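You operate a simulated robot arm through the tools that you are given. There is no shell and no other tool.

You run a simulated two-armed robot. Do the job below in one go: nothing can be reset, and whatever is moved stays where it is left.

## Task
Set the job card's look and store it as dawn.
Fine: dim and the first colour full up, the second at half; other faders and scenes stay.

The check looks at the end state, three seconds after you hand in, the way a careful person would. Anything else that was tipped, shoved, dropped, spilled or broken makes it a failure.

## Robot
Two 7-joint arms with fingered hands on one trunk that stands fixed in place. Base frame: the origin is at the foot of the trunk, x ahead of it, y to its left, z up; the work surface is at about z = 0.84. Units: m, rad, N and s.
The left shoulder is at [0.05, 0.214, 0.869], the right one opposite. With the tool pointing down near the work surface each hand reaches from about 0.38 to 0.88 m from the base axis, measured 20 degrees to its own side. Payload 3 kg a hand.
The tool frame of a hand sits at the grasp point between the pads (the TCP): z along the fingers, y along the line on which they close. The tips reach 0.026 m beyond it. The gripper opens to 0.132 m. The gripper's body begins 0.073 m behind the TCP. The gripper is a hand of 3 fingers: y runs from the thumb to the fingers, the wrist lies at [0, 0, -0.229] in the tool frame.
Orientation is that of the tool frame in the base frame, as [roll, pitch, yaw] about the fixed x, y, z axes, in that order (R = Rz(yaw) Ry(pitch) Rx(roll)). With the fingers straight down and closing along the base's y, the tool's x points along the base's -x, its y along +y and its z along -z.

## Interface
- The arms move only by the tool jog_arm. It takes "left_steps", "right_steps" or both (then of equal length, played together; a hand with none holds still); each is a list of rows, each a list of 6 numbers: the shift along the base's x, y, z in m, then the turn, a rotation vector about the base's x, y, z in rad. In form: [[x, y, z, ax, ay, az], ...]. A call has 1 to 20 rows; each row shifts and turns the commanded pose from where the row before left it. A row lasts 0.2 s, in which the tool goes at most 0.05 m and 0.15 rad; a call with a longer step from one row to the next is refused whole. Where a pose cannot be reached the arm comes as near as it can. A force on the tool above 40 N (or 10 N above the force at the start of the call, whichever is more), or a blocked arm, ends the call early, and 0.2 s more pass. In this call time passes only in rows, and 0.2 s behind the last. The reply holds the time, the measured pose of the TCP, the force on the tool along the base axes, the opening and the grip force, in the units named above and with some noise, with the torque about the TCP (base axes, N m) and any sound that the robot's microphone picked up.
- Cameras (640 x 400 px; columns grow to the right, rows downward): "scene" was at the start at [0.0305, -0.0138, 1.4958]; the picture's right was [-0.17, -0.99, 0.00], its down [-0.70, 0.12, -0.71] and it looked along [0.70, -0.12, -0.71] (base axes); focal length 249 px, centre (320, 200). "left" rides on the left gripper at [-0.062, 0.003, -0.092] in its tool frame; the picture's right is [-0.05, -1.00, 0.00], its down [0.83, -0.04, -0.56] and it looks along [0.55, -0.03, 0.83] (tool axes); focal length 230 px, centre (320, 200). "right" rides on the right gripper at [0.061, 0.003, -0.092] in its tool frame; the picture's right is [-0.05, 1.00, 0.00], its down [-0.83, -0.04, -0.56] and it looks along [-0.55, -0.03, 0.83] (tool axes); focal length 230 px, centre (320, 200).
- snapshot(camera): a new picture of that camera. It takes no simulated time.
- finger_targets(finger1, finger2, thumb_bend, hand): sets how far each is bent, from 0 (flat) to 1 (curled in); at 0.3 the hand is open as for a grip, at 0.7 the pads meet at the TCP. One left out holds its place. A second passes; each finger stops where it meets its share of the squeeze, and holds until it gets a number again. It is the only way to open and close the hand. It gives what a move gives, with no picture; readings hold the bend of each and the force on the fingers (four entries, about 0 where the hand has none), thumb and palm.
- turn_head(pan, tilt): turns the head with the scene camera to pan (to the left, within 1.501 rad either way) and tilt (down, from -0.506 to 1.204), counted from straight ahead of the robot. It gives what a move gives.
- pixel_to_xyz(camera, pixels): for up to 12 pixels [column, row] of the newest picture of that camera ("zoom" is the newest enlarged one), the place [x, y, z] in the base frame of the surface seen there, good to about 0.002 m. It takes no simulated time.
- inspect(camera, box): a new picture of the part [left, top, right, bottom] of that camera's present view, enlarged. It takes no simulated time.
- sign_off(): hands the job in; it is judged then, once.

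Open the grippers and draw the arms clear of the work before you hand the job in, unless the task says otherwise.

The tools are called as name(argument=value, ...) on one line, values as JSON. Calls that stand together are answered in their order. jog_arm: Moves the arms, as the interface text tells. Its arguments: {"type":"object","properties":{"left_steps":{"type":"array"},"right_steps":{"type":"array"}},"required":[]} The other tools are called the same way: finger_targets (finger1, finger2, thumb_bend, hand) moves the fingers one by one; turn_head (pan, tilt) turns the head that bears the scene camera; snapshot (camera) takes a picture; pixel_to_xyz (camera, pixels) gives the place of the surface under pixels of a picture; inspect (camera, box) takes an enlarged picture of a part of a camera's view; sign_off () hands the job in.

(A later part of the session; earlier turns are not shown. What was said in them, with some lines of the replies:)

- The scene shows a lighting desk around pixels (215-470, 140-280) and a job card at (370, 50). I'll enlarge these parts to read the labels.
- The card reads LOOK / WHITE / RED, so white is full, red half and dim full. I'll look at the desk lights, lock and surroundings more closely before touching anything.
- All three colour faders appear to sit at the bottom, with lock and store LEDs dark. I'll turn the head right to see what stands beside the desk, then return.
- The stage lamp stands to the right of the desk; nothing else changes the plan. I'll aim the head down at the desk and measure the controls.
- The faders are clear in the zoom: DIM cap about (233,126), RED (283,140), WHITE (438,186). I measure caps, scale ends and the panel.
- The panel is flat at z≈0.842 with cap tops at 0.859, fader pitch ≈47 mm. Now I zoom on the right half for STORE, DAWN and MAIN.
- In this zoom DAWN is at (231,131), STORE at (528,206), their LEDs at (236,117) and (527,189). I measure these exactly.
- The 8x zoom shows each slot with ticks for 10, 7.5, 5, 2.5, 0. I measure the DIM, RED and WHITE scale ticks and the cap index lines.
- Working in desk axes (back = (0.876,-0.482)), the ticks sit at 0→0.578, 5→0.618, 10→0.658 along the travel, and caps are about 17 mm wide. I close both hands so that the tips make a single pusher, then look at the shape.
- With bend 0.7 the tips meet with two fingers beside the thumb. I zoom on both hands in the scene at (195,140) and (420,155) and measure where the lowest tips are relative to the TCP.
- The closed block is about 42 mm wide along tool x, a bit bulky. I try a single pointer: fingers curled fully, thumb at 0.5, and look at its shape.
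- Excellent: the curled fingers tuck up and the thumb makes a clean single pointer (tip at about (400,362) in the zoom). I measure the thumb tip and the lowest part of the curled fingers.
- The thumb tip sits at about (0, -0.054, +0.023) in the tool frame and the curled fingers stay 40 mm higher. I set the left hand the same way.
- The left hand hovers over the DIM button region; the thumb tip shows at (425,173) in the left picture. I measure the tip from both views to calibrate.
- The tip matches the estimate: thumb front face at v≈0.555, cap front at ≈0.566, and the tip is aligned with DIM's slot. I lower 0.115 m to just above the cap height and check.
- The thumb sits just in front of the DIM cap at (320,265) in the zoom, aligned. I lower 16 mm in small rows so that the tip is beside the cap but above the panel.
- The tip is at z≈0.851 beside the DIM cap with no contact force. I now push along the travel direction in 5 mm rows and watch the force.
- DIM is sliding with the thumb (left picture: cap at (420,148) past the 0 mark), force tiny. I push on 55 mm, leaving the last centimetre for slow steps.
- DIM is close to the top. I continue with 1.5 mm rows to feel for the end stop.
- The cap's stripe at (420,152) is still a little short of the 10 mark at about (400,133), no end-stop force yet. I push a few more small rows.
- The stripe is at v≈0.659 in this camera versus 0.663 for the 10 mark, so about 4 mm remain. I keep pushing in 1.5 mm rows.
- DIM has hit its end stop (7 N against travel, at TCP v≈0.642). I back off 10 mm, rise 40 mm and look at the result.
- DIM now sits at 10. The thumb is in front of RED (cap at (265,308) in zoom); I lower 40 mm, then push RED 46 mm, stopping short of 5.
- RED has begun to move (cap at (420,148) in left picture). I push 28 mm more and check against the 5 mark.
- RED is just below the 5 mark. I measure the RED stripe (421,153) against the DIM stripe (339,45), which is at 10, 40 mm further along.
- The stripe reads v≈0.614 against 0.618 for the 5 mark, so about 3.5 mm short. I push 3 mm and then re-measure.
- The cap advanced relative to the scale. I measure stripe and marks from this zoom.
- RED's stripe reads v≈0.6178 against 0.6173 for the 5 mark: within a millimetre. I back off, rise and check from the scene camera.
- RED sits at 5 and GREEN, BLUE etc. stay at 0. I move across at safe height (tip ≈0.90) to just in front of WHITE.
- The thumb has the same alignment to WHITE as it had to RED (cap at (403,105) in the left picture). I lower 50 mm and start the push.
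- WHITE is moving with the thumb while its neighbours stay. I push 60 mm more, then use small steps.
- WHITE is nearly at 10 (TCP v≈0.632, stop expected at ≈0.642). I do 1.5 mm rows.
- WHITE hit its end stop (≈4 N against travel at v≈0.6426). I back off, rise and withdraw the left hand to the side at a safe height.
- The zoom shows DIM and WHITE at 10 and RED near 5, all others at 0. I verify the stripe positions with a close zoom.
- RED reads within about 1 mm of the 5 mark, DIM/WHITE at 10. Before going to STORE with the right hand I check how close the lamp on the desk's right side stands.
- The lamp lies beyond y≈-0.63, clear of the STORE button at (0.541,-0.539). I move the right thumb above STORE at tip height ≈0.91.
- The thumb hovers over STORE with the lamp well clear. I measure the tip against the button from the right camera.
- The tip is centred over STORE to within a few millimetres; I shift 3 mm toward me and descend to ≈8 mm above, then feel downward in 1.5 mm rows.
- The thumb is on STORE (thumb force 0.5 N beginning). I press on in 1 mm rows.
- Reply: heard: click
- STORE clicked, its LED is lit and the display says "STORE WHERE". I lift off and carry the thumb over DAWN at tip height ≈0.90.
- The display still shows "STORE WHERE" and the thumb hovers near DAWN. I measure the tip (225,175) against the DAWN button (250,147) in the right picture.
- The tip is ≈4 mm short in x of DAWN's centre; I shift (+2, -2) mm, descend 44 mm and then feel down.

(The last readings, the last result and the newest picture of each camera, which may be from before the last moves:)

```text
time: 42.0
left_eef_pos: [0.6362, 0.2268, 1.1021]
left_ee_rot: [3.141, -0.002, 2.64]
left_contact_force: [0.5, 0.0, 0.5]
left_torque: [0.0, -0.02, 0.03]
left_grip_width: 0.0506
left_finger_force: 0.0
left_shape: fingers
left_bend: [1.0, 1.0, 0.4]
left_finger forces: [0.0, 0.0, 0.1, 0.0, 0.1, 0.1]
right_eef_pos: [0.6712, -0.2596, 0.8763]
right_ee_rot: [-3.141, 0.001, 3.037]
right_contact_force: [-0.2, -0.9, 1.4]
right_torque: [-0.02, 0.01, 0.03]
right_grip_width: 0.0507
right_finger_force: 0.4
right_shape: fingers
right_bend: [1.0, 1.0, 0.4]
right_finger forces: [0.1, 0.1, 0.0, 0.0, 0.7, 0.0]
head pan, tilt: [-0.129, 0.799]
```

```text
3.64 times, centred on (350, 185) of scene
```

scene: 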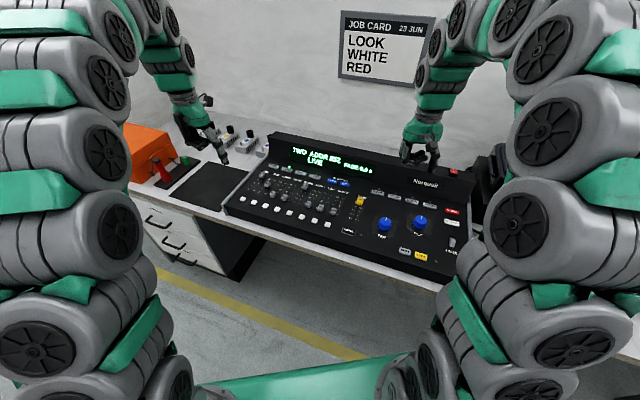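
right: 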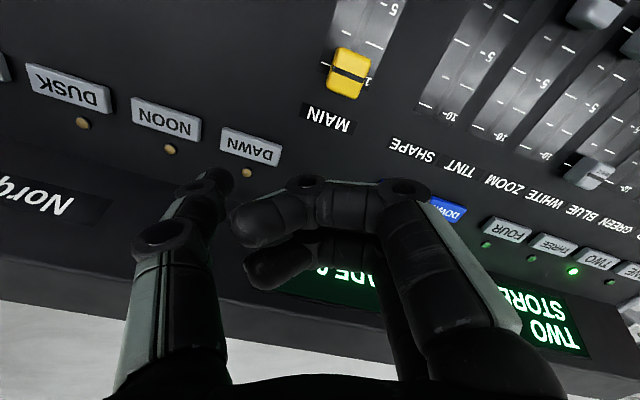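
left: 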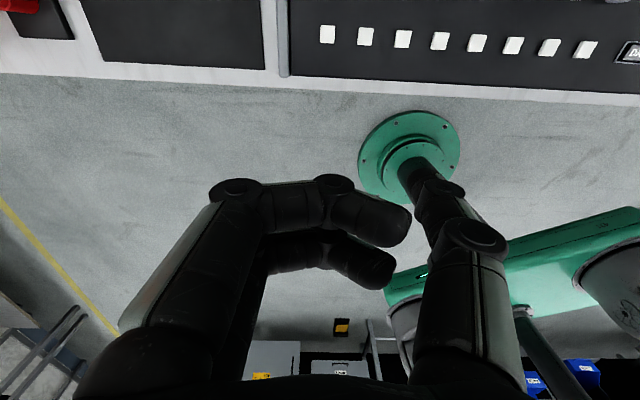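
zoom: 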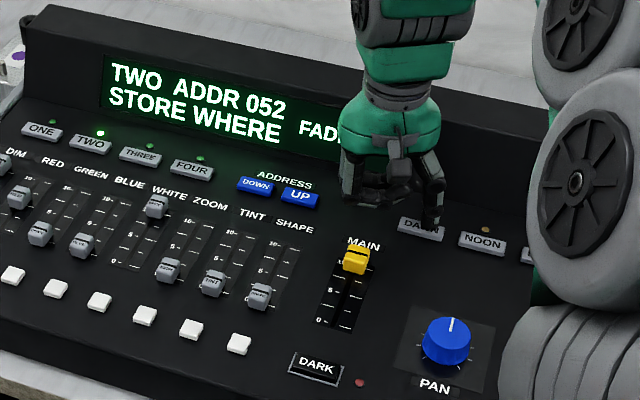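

The thumb is on DAWN with light contact (0.7 N) and no click yet. I press 1 mm at a time.

jog_arm(right_steps=[[0, 0, -0.001, 0, 0, 0], [0, 0, -0.001, 0, 0, 0]])

inspect(camera="right", box=[120, 80, 370, 240])

inspect(camera="scene", box=[270, 130, 430, 240])

```text
time: 42.6
left_eef_pos: [0.636, 0.2272, 1.102]
left_ee_rot: [3.14, 0.0, 2.639]
left_contact_force: [-0.1, 0.4, -0.6]
left_torque: [0.01, 0.0, -0.01]
left_grip_width: 0.0507
left_finger_force: 0.0
left_shape: fingers
left_bend: [1.0, 1.0, 0.4]
left_finger forces: [0.0, 0.1, 0.0, 0.1, 0.1, 0.0]
right_eef_pos: [0.6707, -0.2596, 0.8743]
right_ee_rot: [3.141, 0.001, 3.036]
right_contact_force: [-0.4, 0.4, 1.9]
right_torque: [-0.09, 0.01, 0.02]
right_grip_width: 0.0505
right_finger_force: 1.3
right_shape: fingers
right_bend: [1.0, 1.0, 0.4]
right_finger forces: [0.1, 0.0, 0.0, 0.0, 2.0, 0.0]
head pan, tilt: [-0.129, 0.799]
heard: click
```

```text
2.50 times, centred on (245, 160) of right
```

zoom: 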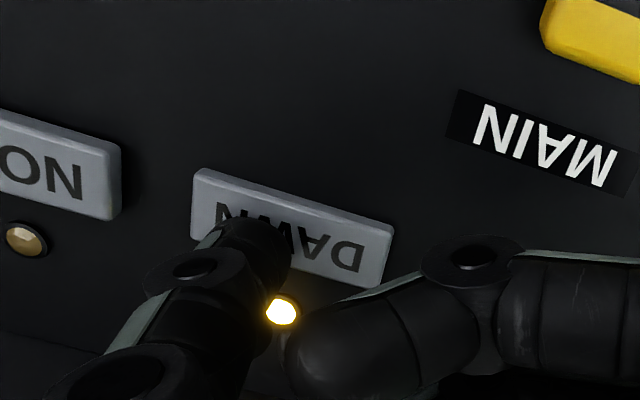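

```text
3.64 times, centred on (350, 185) of scene
```

zoom: 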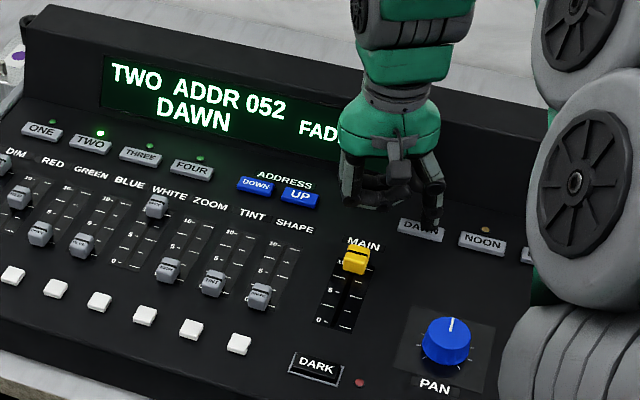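

DAWN clicked, its LED lit, and the display now reads DAWN. I lift straight off and withdraw the right hand to where it began.

jog_arm(right_steps=[[0, 0, 0.015, 0, 0, 0], [0, 0, 0.035, 0, 0, 0], [0, 0, 0.04, 0, 0, 0], [-0.02, -0.01, 0.035, 0, 0, 0], [-0.03, -0.015, 0.035, 0, 0, 0], [-0.035, -0.02, 0.02, 0, 0, 0], [-0.035, -0.02, 0.018, 0, 0, 0], [-0.035, -0.03, 0, 0, 0, 0]])

snapshot(camera="scene")

inspect(camera="scene", box=[220, 130, 380, 240])

inspect(camera="scene", box=[340, 150, 480, 270])

snapshot(camera="right")

```text
time: 44.4
left_eef_pos: [0.6365, 0.226, 1.1018]
left_ee_rot: [-3.14, 0.0, 2.641]
left_contact_force: [0.5, -0.6, -0.2]
left_torque: [0.0, -0.06, 0.02]
left_grip_width: 0.0509
left_finger_force: 0.2
left_shape: fingers
left_bend: [1.0, 1.0, 0.4]
left_finger forces: [0.0, 0.0, 0.0, 0.0, 0.1, 0.0]
right_eef_pos: [0.5146, -0.3552, 1.0732]
right_ee_rot: [3.14, 0.001, 3.039]
right_contact_force: [-0.2, -0.9, 0.2]
right_torque: [-0.01, -0.02, -0.01]
right_grip_width: 0.0509
right_finger_force: 0.1
right_shape: fingers
right_bend: [1.0, 1.0, 0.4]
right_finger forces: [0.1, 0.0, 0.0, 0.0, 0.0, 0.1]
head pan, tilt: [-0.129, 0.799]
```

```text
taken
```

scene: 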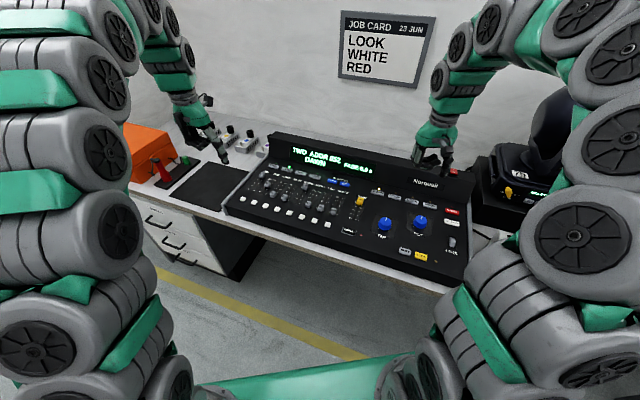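

```text
3.64 times, centred on (300, 185) of scene
```

zoom: 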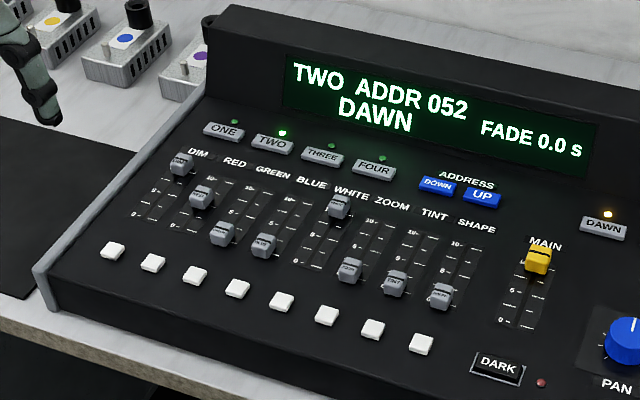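

```text
3.33 times, centred on (410, 210) of scene
```

zoom: 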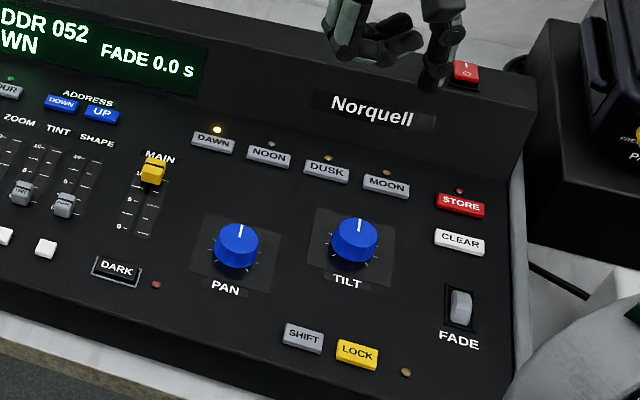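

```text
taken
```

right: 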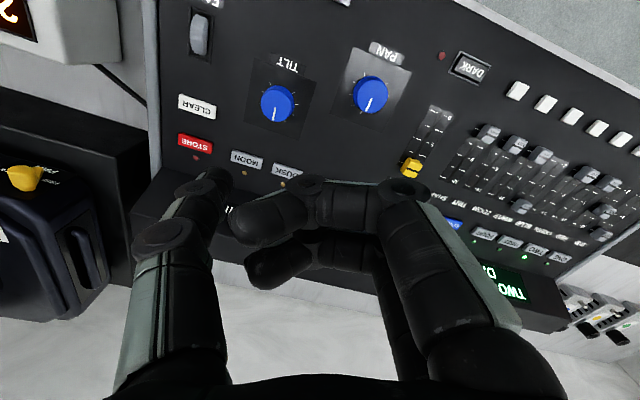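

STORE LED is off, DAWN LED on, display DAWN, faders as set. Before finishing I look at the lamp and the device with red digits at the right side to see whether they agree with the desk.

turn_head(pan=-0.9, tilt=0.75)

snapshot(camera="scene")

inspect(camera="right", box=[0, 0, 200, 320])

```text
time: 45.5
left_eef_pos: [0.6361, 0.2263, 1.1019]
left_ee_rot: [-3.141, 0.001, 2.638]
left_contact_force: [-0.2, -0.3, 0.6]
left_torque: [0.0, -0.03, 0.02]
left_grip_width: 0.0508
left_finger_force: 0.1
left_shape: fingers
left_bend: [1.0, 1.0, 0.4]
left_finger forces: [0.1, 0.0, 0.0, 0.0, 0.1, 0.0]
right_eef_pos: [0.5158, -0.3539, 1.0714]
right_ee_rot: [-3.14, -0.002, 3.038]
right_contact_force: [-0.1, -0.1, 0.5]
right_torque: [-0.02, 0.02, -0.01]
right_grip_width: 0.0506
right_finger_force: 0.0
right_shape: fingers
right_bend: [1.0, 1.0, 0.4]
right_finger forces: [0.0, 0.0, 0.0, 0.0, 0.1, 0.0]
head pan, tilt: [-0.901, 0.75]
```

```text
taken
```

scene: 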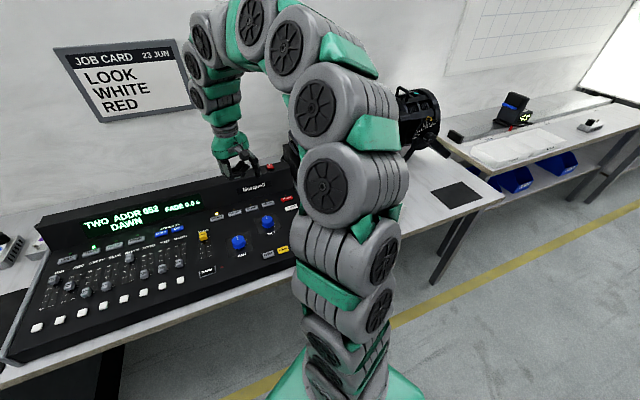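

```text
1.25 times, centred on (100, 160) of right
```

zoom: 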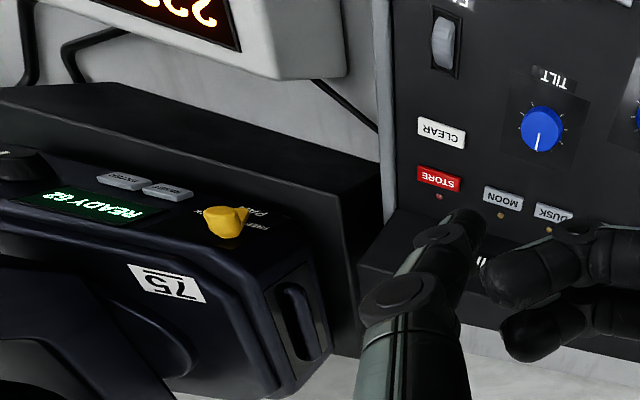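

The lamp shows READY and the other box is only a mains meter; neither belongs to this job. I open both hands, well above the desk, and draw the arms back.

finger_targets(hand="left", finger1=0.3, finger2=0.3, thumb_bend=0.3)

finger_targets(hand="right", finger1=0.3, finger2=0.3, thumb_bend=0.3)

jog_arm(left_steps=[[-0.02, 0.0, 0.015, 0, 0, 0.08], [-0.02, 0.0, 0.015, 0, 0, 0.08], [-0.02, 0.0, 0.015, 0, 0, 0.08], [-0.02, 0.0, 0.015, 0, 0, 0.08]], right_steps=[[-0.015, 0.0, 0.015, 0, 0, 0], [-0.015, 0.0, 0.015, 0, 0, 0], [-0.015, 0.0, 0.015, 0, 0, 0], [-0.015, 0.0, 0.015, 0, 0, 0]])

turn_head(pan=-0.13, tilt=0.8)

snapshot(camera="scene")

inspect(camera="scene", box=[220, 130, 400, 250])

```text
time: 46.5
left_eef_pos: [0.6355, 0.2266, 1.1031]
left_ee_rot: [-3.141, 0.001, 2.637]
left_contact_force: [-0.3, 0.3, -0.2]
left_torque: [-0.01, 0.0, 0.01]
left_grip_width: 0.1339
left_finger_force: 0.1
left_shape: fingers
left_bend: [0.3, 0.3, 0.3]
left_finger forces: [0.1, 0.0, 0.0, 0.1, 0.0, 0.1]
right_eef_pos: [0.5158, -0.3535, 1.0723]
right_ee_rot: [3.14, 0.001, 3.038]
right_contact_force: [-0.6, 0.5, -0.9]
right_torque: [0.01, -0.02, 0.0]
right_grip_width: 0.0507
right_finger_force: 0.0
right_shape: fingers
right_bend: [1.0, 1.0, 0.4]
right_finger forces: [0.0, 0.0, 0.1, 0.0, 0.0, 0.0]
head pan, tilt: [-0.901, 0.75]
```

```text
time: 47.5
left_eef_pos: [0.6356, 0.2264, 1.1018]
left_ee_rot: [-3.141, -0.002, 2.638]
left_contact_force: [-0.2, -0.6, -0.5]
left_torque: [-0.01, -0.02, -0.02]
left_grip_width: 0.1338
left_finger_force: 0.1
left_shape: fingers
left_bend: [0.3, 0.3, 0.3]
left_finger forces: [0.0, 0.0, 0.1, 0.1, 0.0, 0.0]
right_eef_pos: [0.5145, -0.3537, 1.0719]
right_ee_rot: [-3.142, 0.001, 3.038]
right_contact_force: [0.0, 0.5, 0.1]
right_torque: [-0.02, 0.02, 0.02]
right_grip_width: 0.1341
right_finger_force: 0.0
right_shape: fingers
right_bend: [0.3, 0.3, 0.3]
right_finger forces: [0.0, 0.0, 0.0, 0.1, 0.0, 0.1]
head pan, tilt: [-0.901, 0.75]
```

```text
time: 48.5
left_eef_pos: [0.5545, 0.2269, 1.1624]
left_ee_rot: [3.141, -0.002, 2.961]
left_contact_force: [-0.2, -0.6, 0.2]
left_torque: [-0.02, -0.02, 0.02]
left_grip_width: 0.134
left_finger_force: 0.1
left_shape: fingers
left_bend: [0.3, 0.3, 0.3]
left_finger forces: [0.0, 0.1, 0.0, 0.0, 0.0, 0.0]
right_eef_pos: [0.4553, -0.3548, 1.1336]
right_ee_rot: [-3.141, 0.002, 3.037]
right_contact_force: [-0.4, -0.5, 0.5]
right_torque: [0.02, -0.03, 0.03]
right_grip_width: 0.1342
right_finger_force: 0.0
right_shape: fingers
right_bend: [0.3, 0.3, 0.3]
right_finger forces: [0.0, 0.1, 0.0, 0.1, 0.0, 0.1]
head pan, tilt: [-0.901, 0.75]
```

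```text
time: 49.6
left_eef_pos: [0.5566, 0.2265, 1.1638]
left_ee_rot: [-3.142, 0.0, 2.959]
left_contact_force: [-0.3, 0.1, -0.6]
left_torque: [0.01, 0.04, -0.01]
left_grip_width: 0.134
left_finger_force: 0.0
left_shape: fingers
left_bend: [0.3, 0.3, 0.3]
left_finger forces: [0.1, 0.0, 0.1, 0.0, 0.1, 0.1]
right_eef_pos: [0.4573, -0.3556, 1.1321]
right_ee_rot: [-3.141, 0.0, 3.036]
right_contact_force: [-0.5, 0.1, 0.0]
right_torque: [0.04, -0.01, 0.01]
right_grip_width: 0.1338
right_finger_force: 0.0
right_shape: fingers
right_bend: [0.3, 0.3, 0.3]
right_finger forces: [0.0, 0.1, 0.0, 0.1, 0.0, 0.1]
head pan, tilt: [-0.129, 0.799]
```

```text
taken
```

scene: 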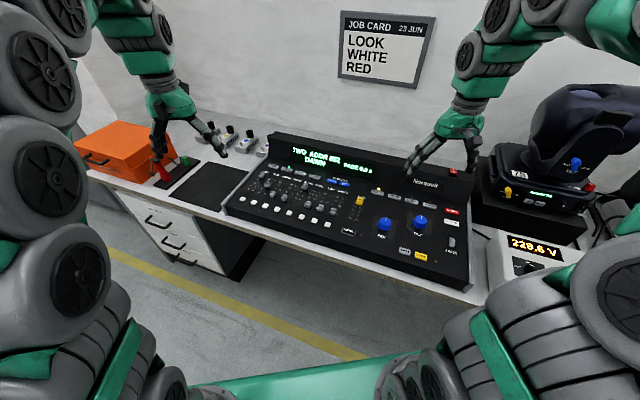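

```text
3.33 times, centred on (310, 190) of scene
```

zoom: 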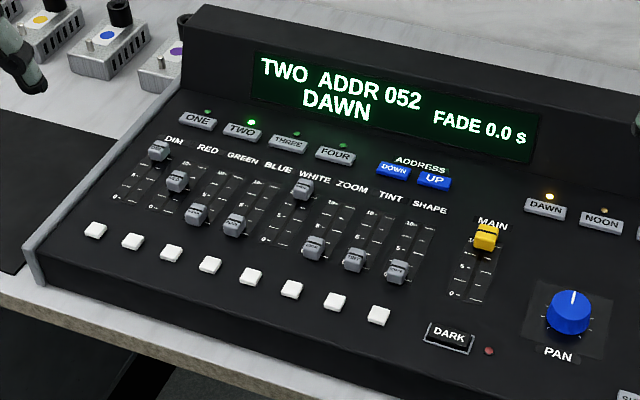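

Everything is in place: DIM and WHITE at 10, RED at 5, DAWN lit. One last look at the lamp's display at (540,195) to be sure that the fixture agrees.

inspect(camera="scene", box=[470, 80, 640, 280])

```text
2.00 times, centred on (555, 180) of scene
```

zoom: 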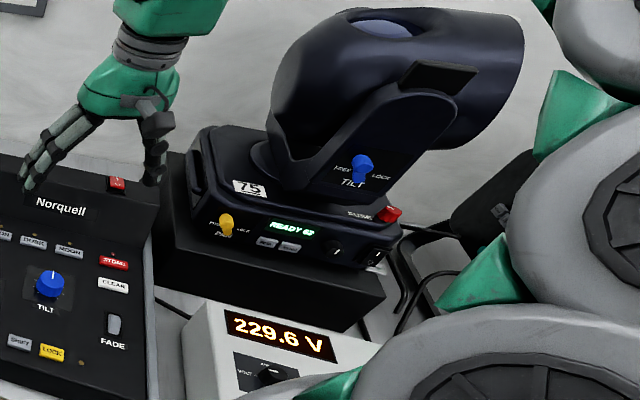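

The lamp reads READY with a number; I zoom in to read it.

inspect(camera="scene", box=[590, 185, 640, 205])

inspect(camera="scene", box=[570, 160, 640, 220])

inspect(camera="scene", box=[595, 182, 635, 204])

inspect(camera="scene", box=[520, 180, 570, 210])

```text
12.80 times, centred on (615, 195) of scene
```

zoom: 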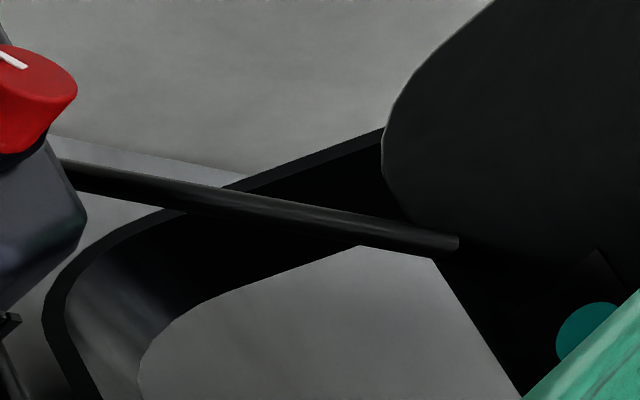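

```text
6.67 times, centred on (605, 190) of scene
```

zoom: 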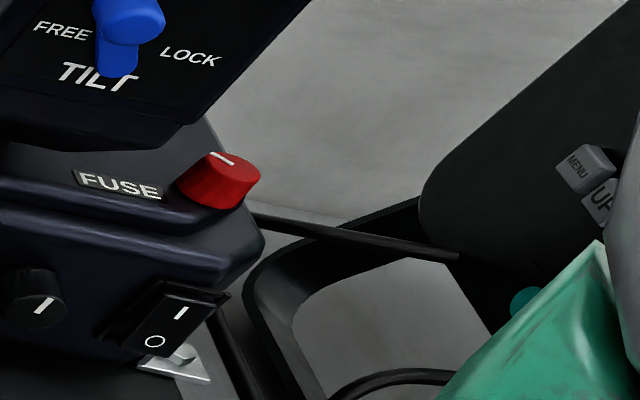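

```text
16.00 times, centred on (615, 193) of scene
```

zoom: 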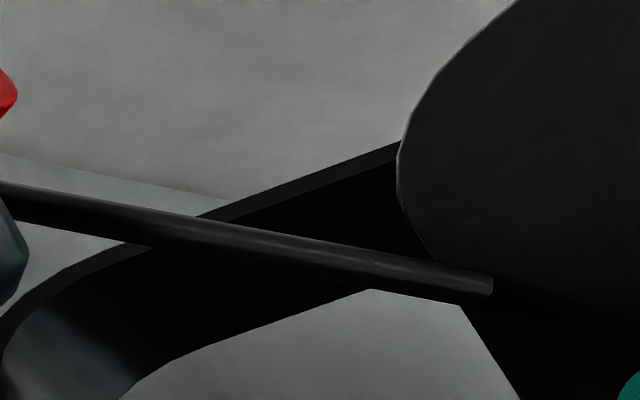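

```text
12.80 times, centred on (545, 195) of scene
```

zoom: 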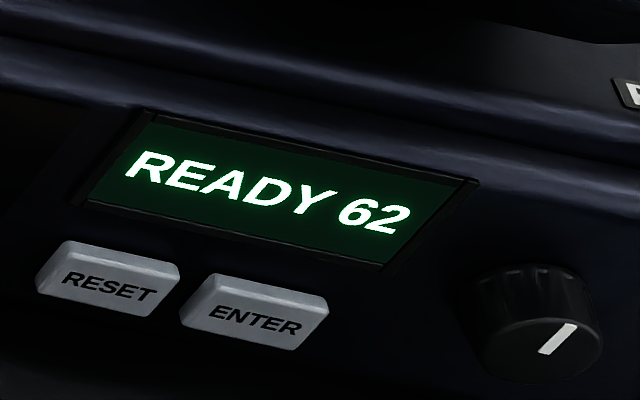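

The desk shows DIM and WHITE full, RED half, DAWN stored (LED lit), and the arms are open and clear. The lamp's own "READY 62" readout and the desk's address aren't part of this job, so I leave them alone and hand in.

sign_off()

```text
The job is handed in.
```

The job card's look is set on the desk and stored as dawn, and the job is handed in.

- **Look:** the card reads white, then red. Dim and white are pushed to their end stops at 10. Red sits within about 1 mm of the 5 mark.
- **Store:** pressing STORE brought up "STORE WHERE". Pressing DAWN then lit its light, changed the display to DAWN and put the STORE light out.
- **Left alone:** green, blue, zoom, tint and shape are still at 0. Main and the other scenes were not touched, and nothing was knocked or moved.
- **Arms:** both hands are open and drawn back above the desk.

The lamp beside the desk shows "READY 62", while the desk shows fixture two at address 052. I don't know whether the 62 is its address. The task didn't ask about either, so I left both as they were.
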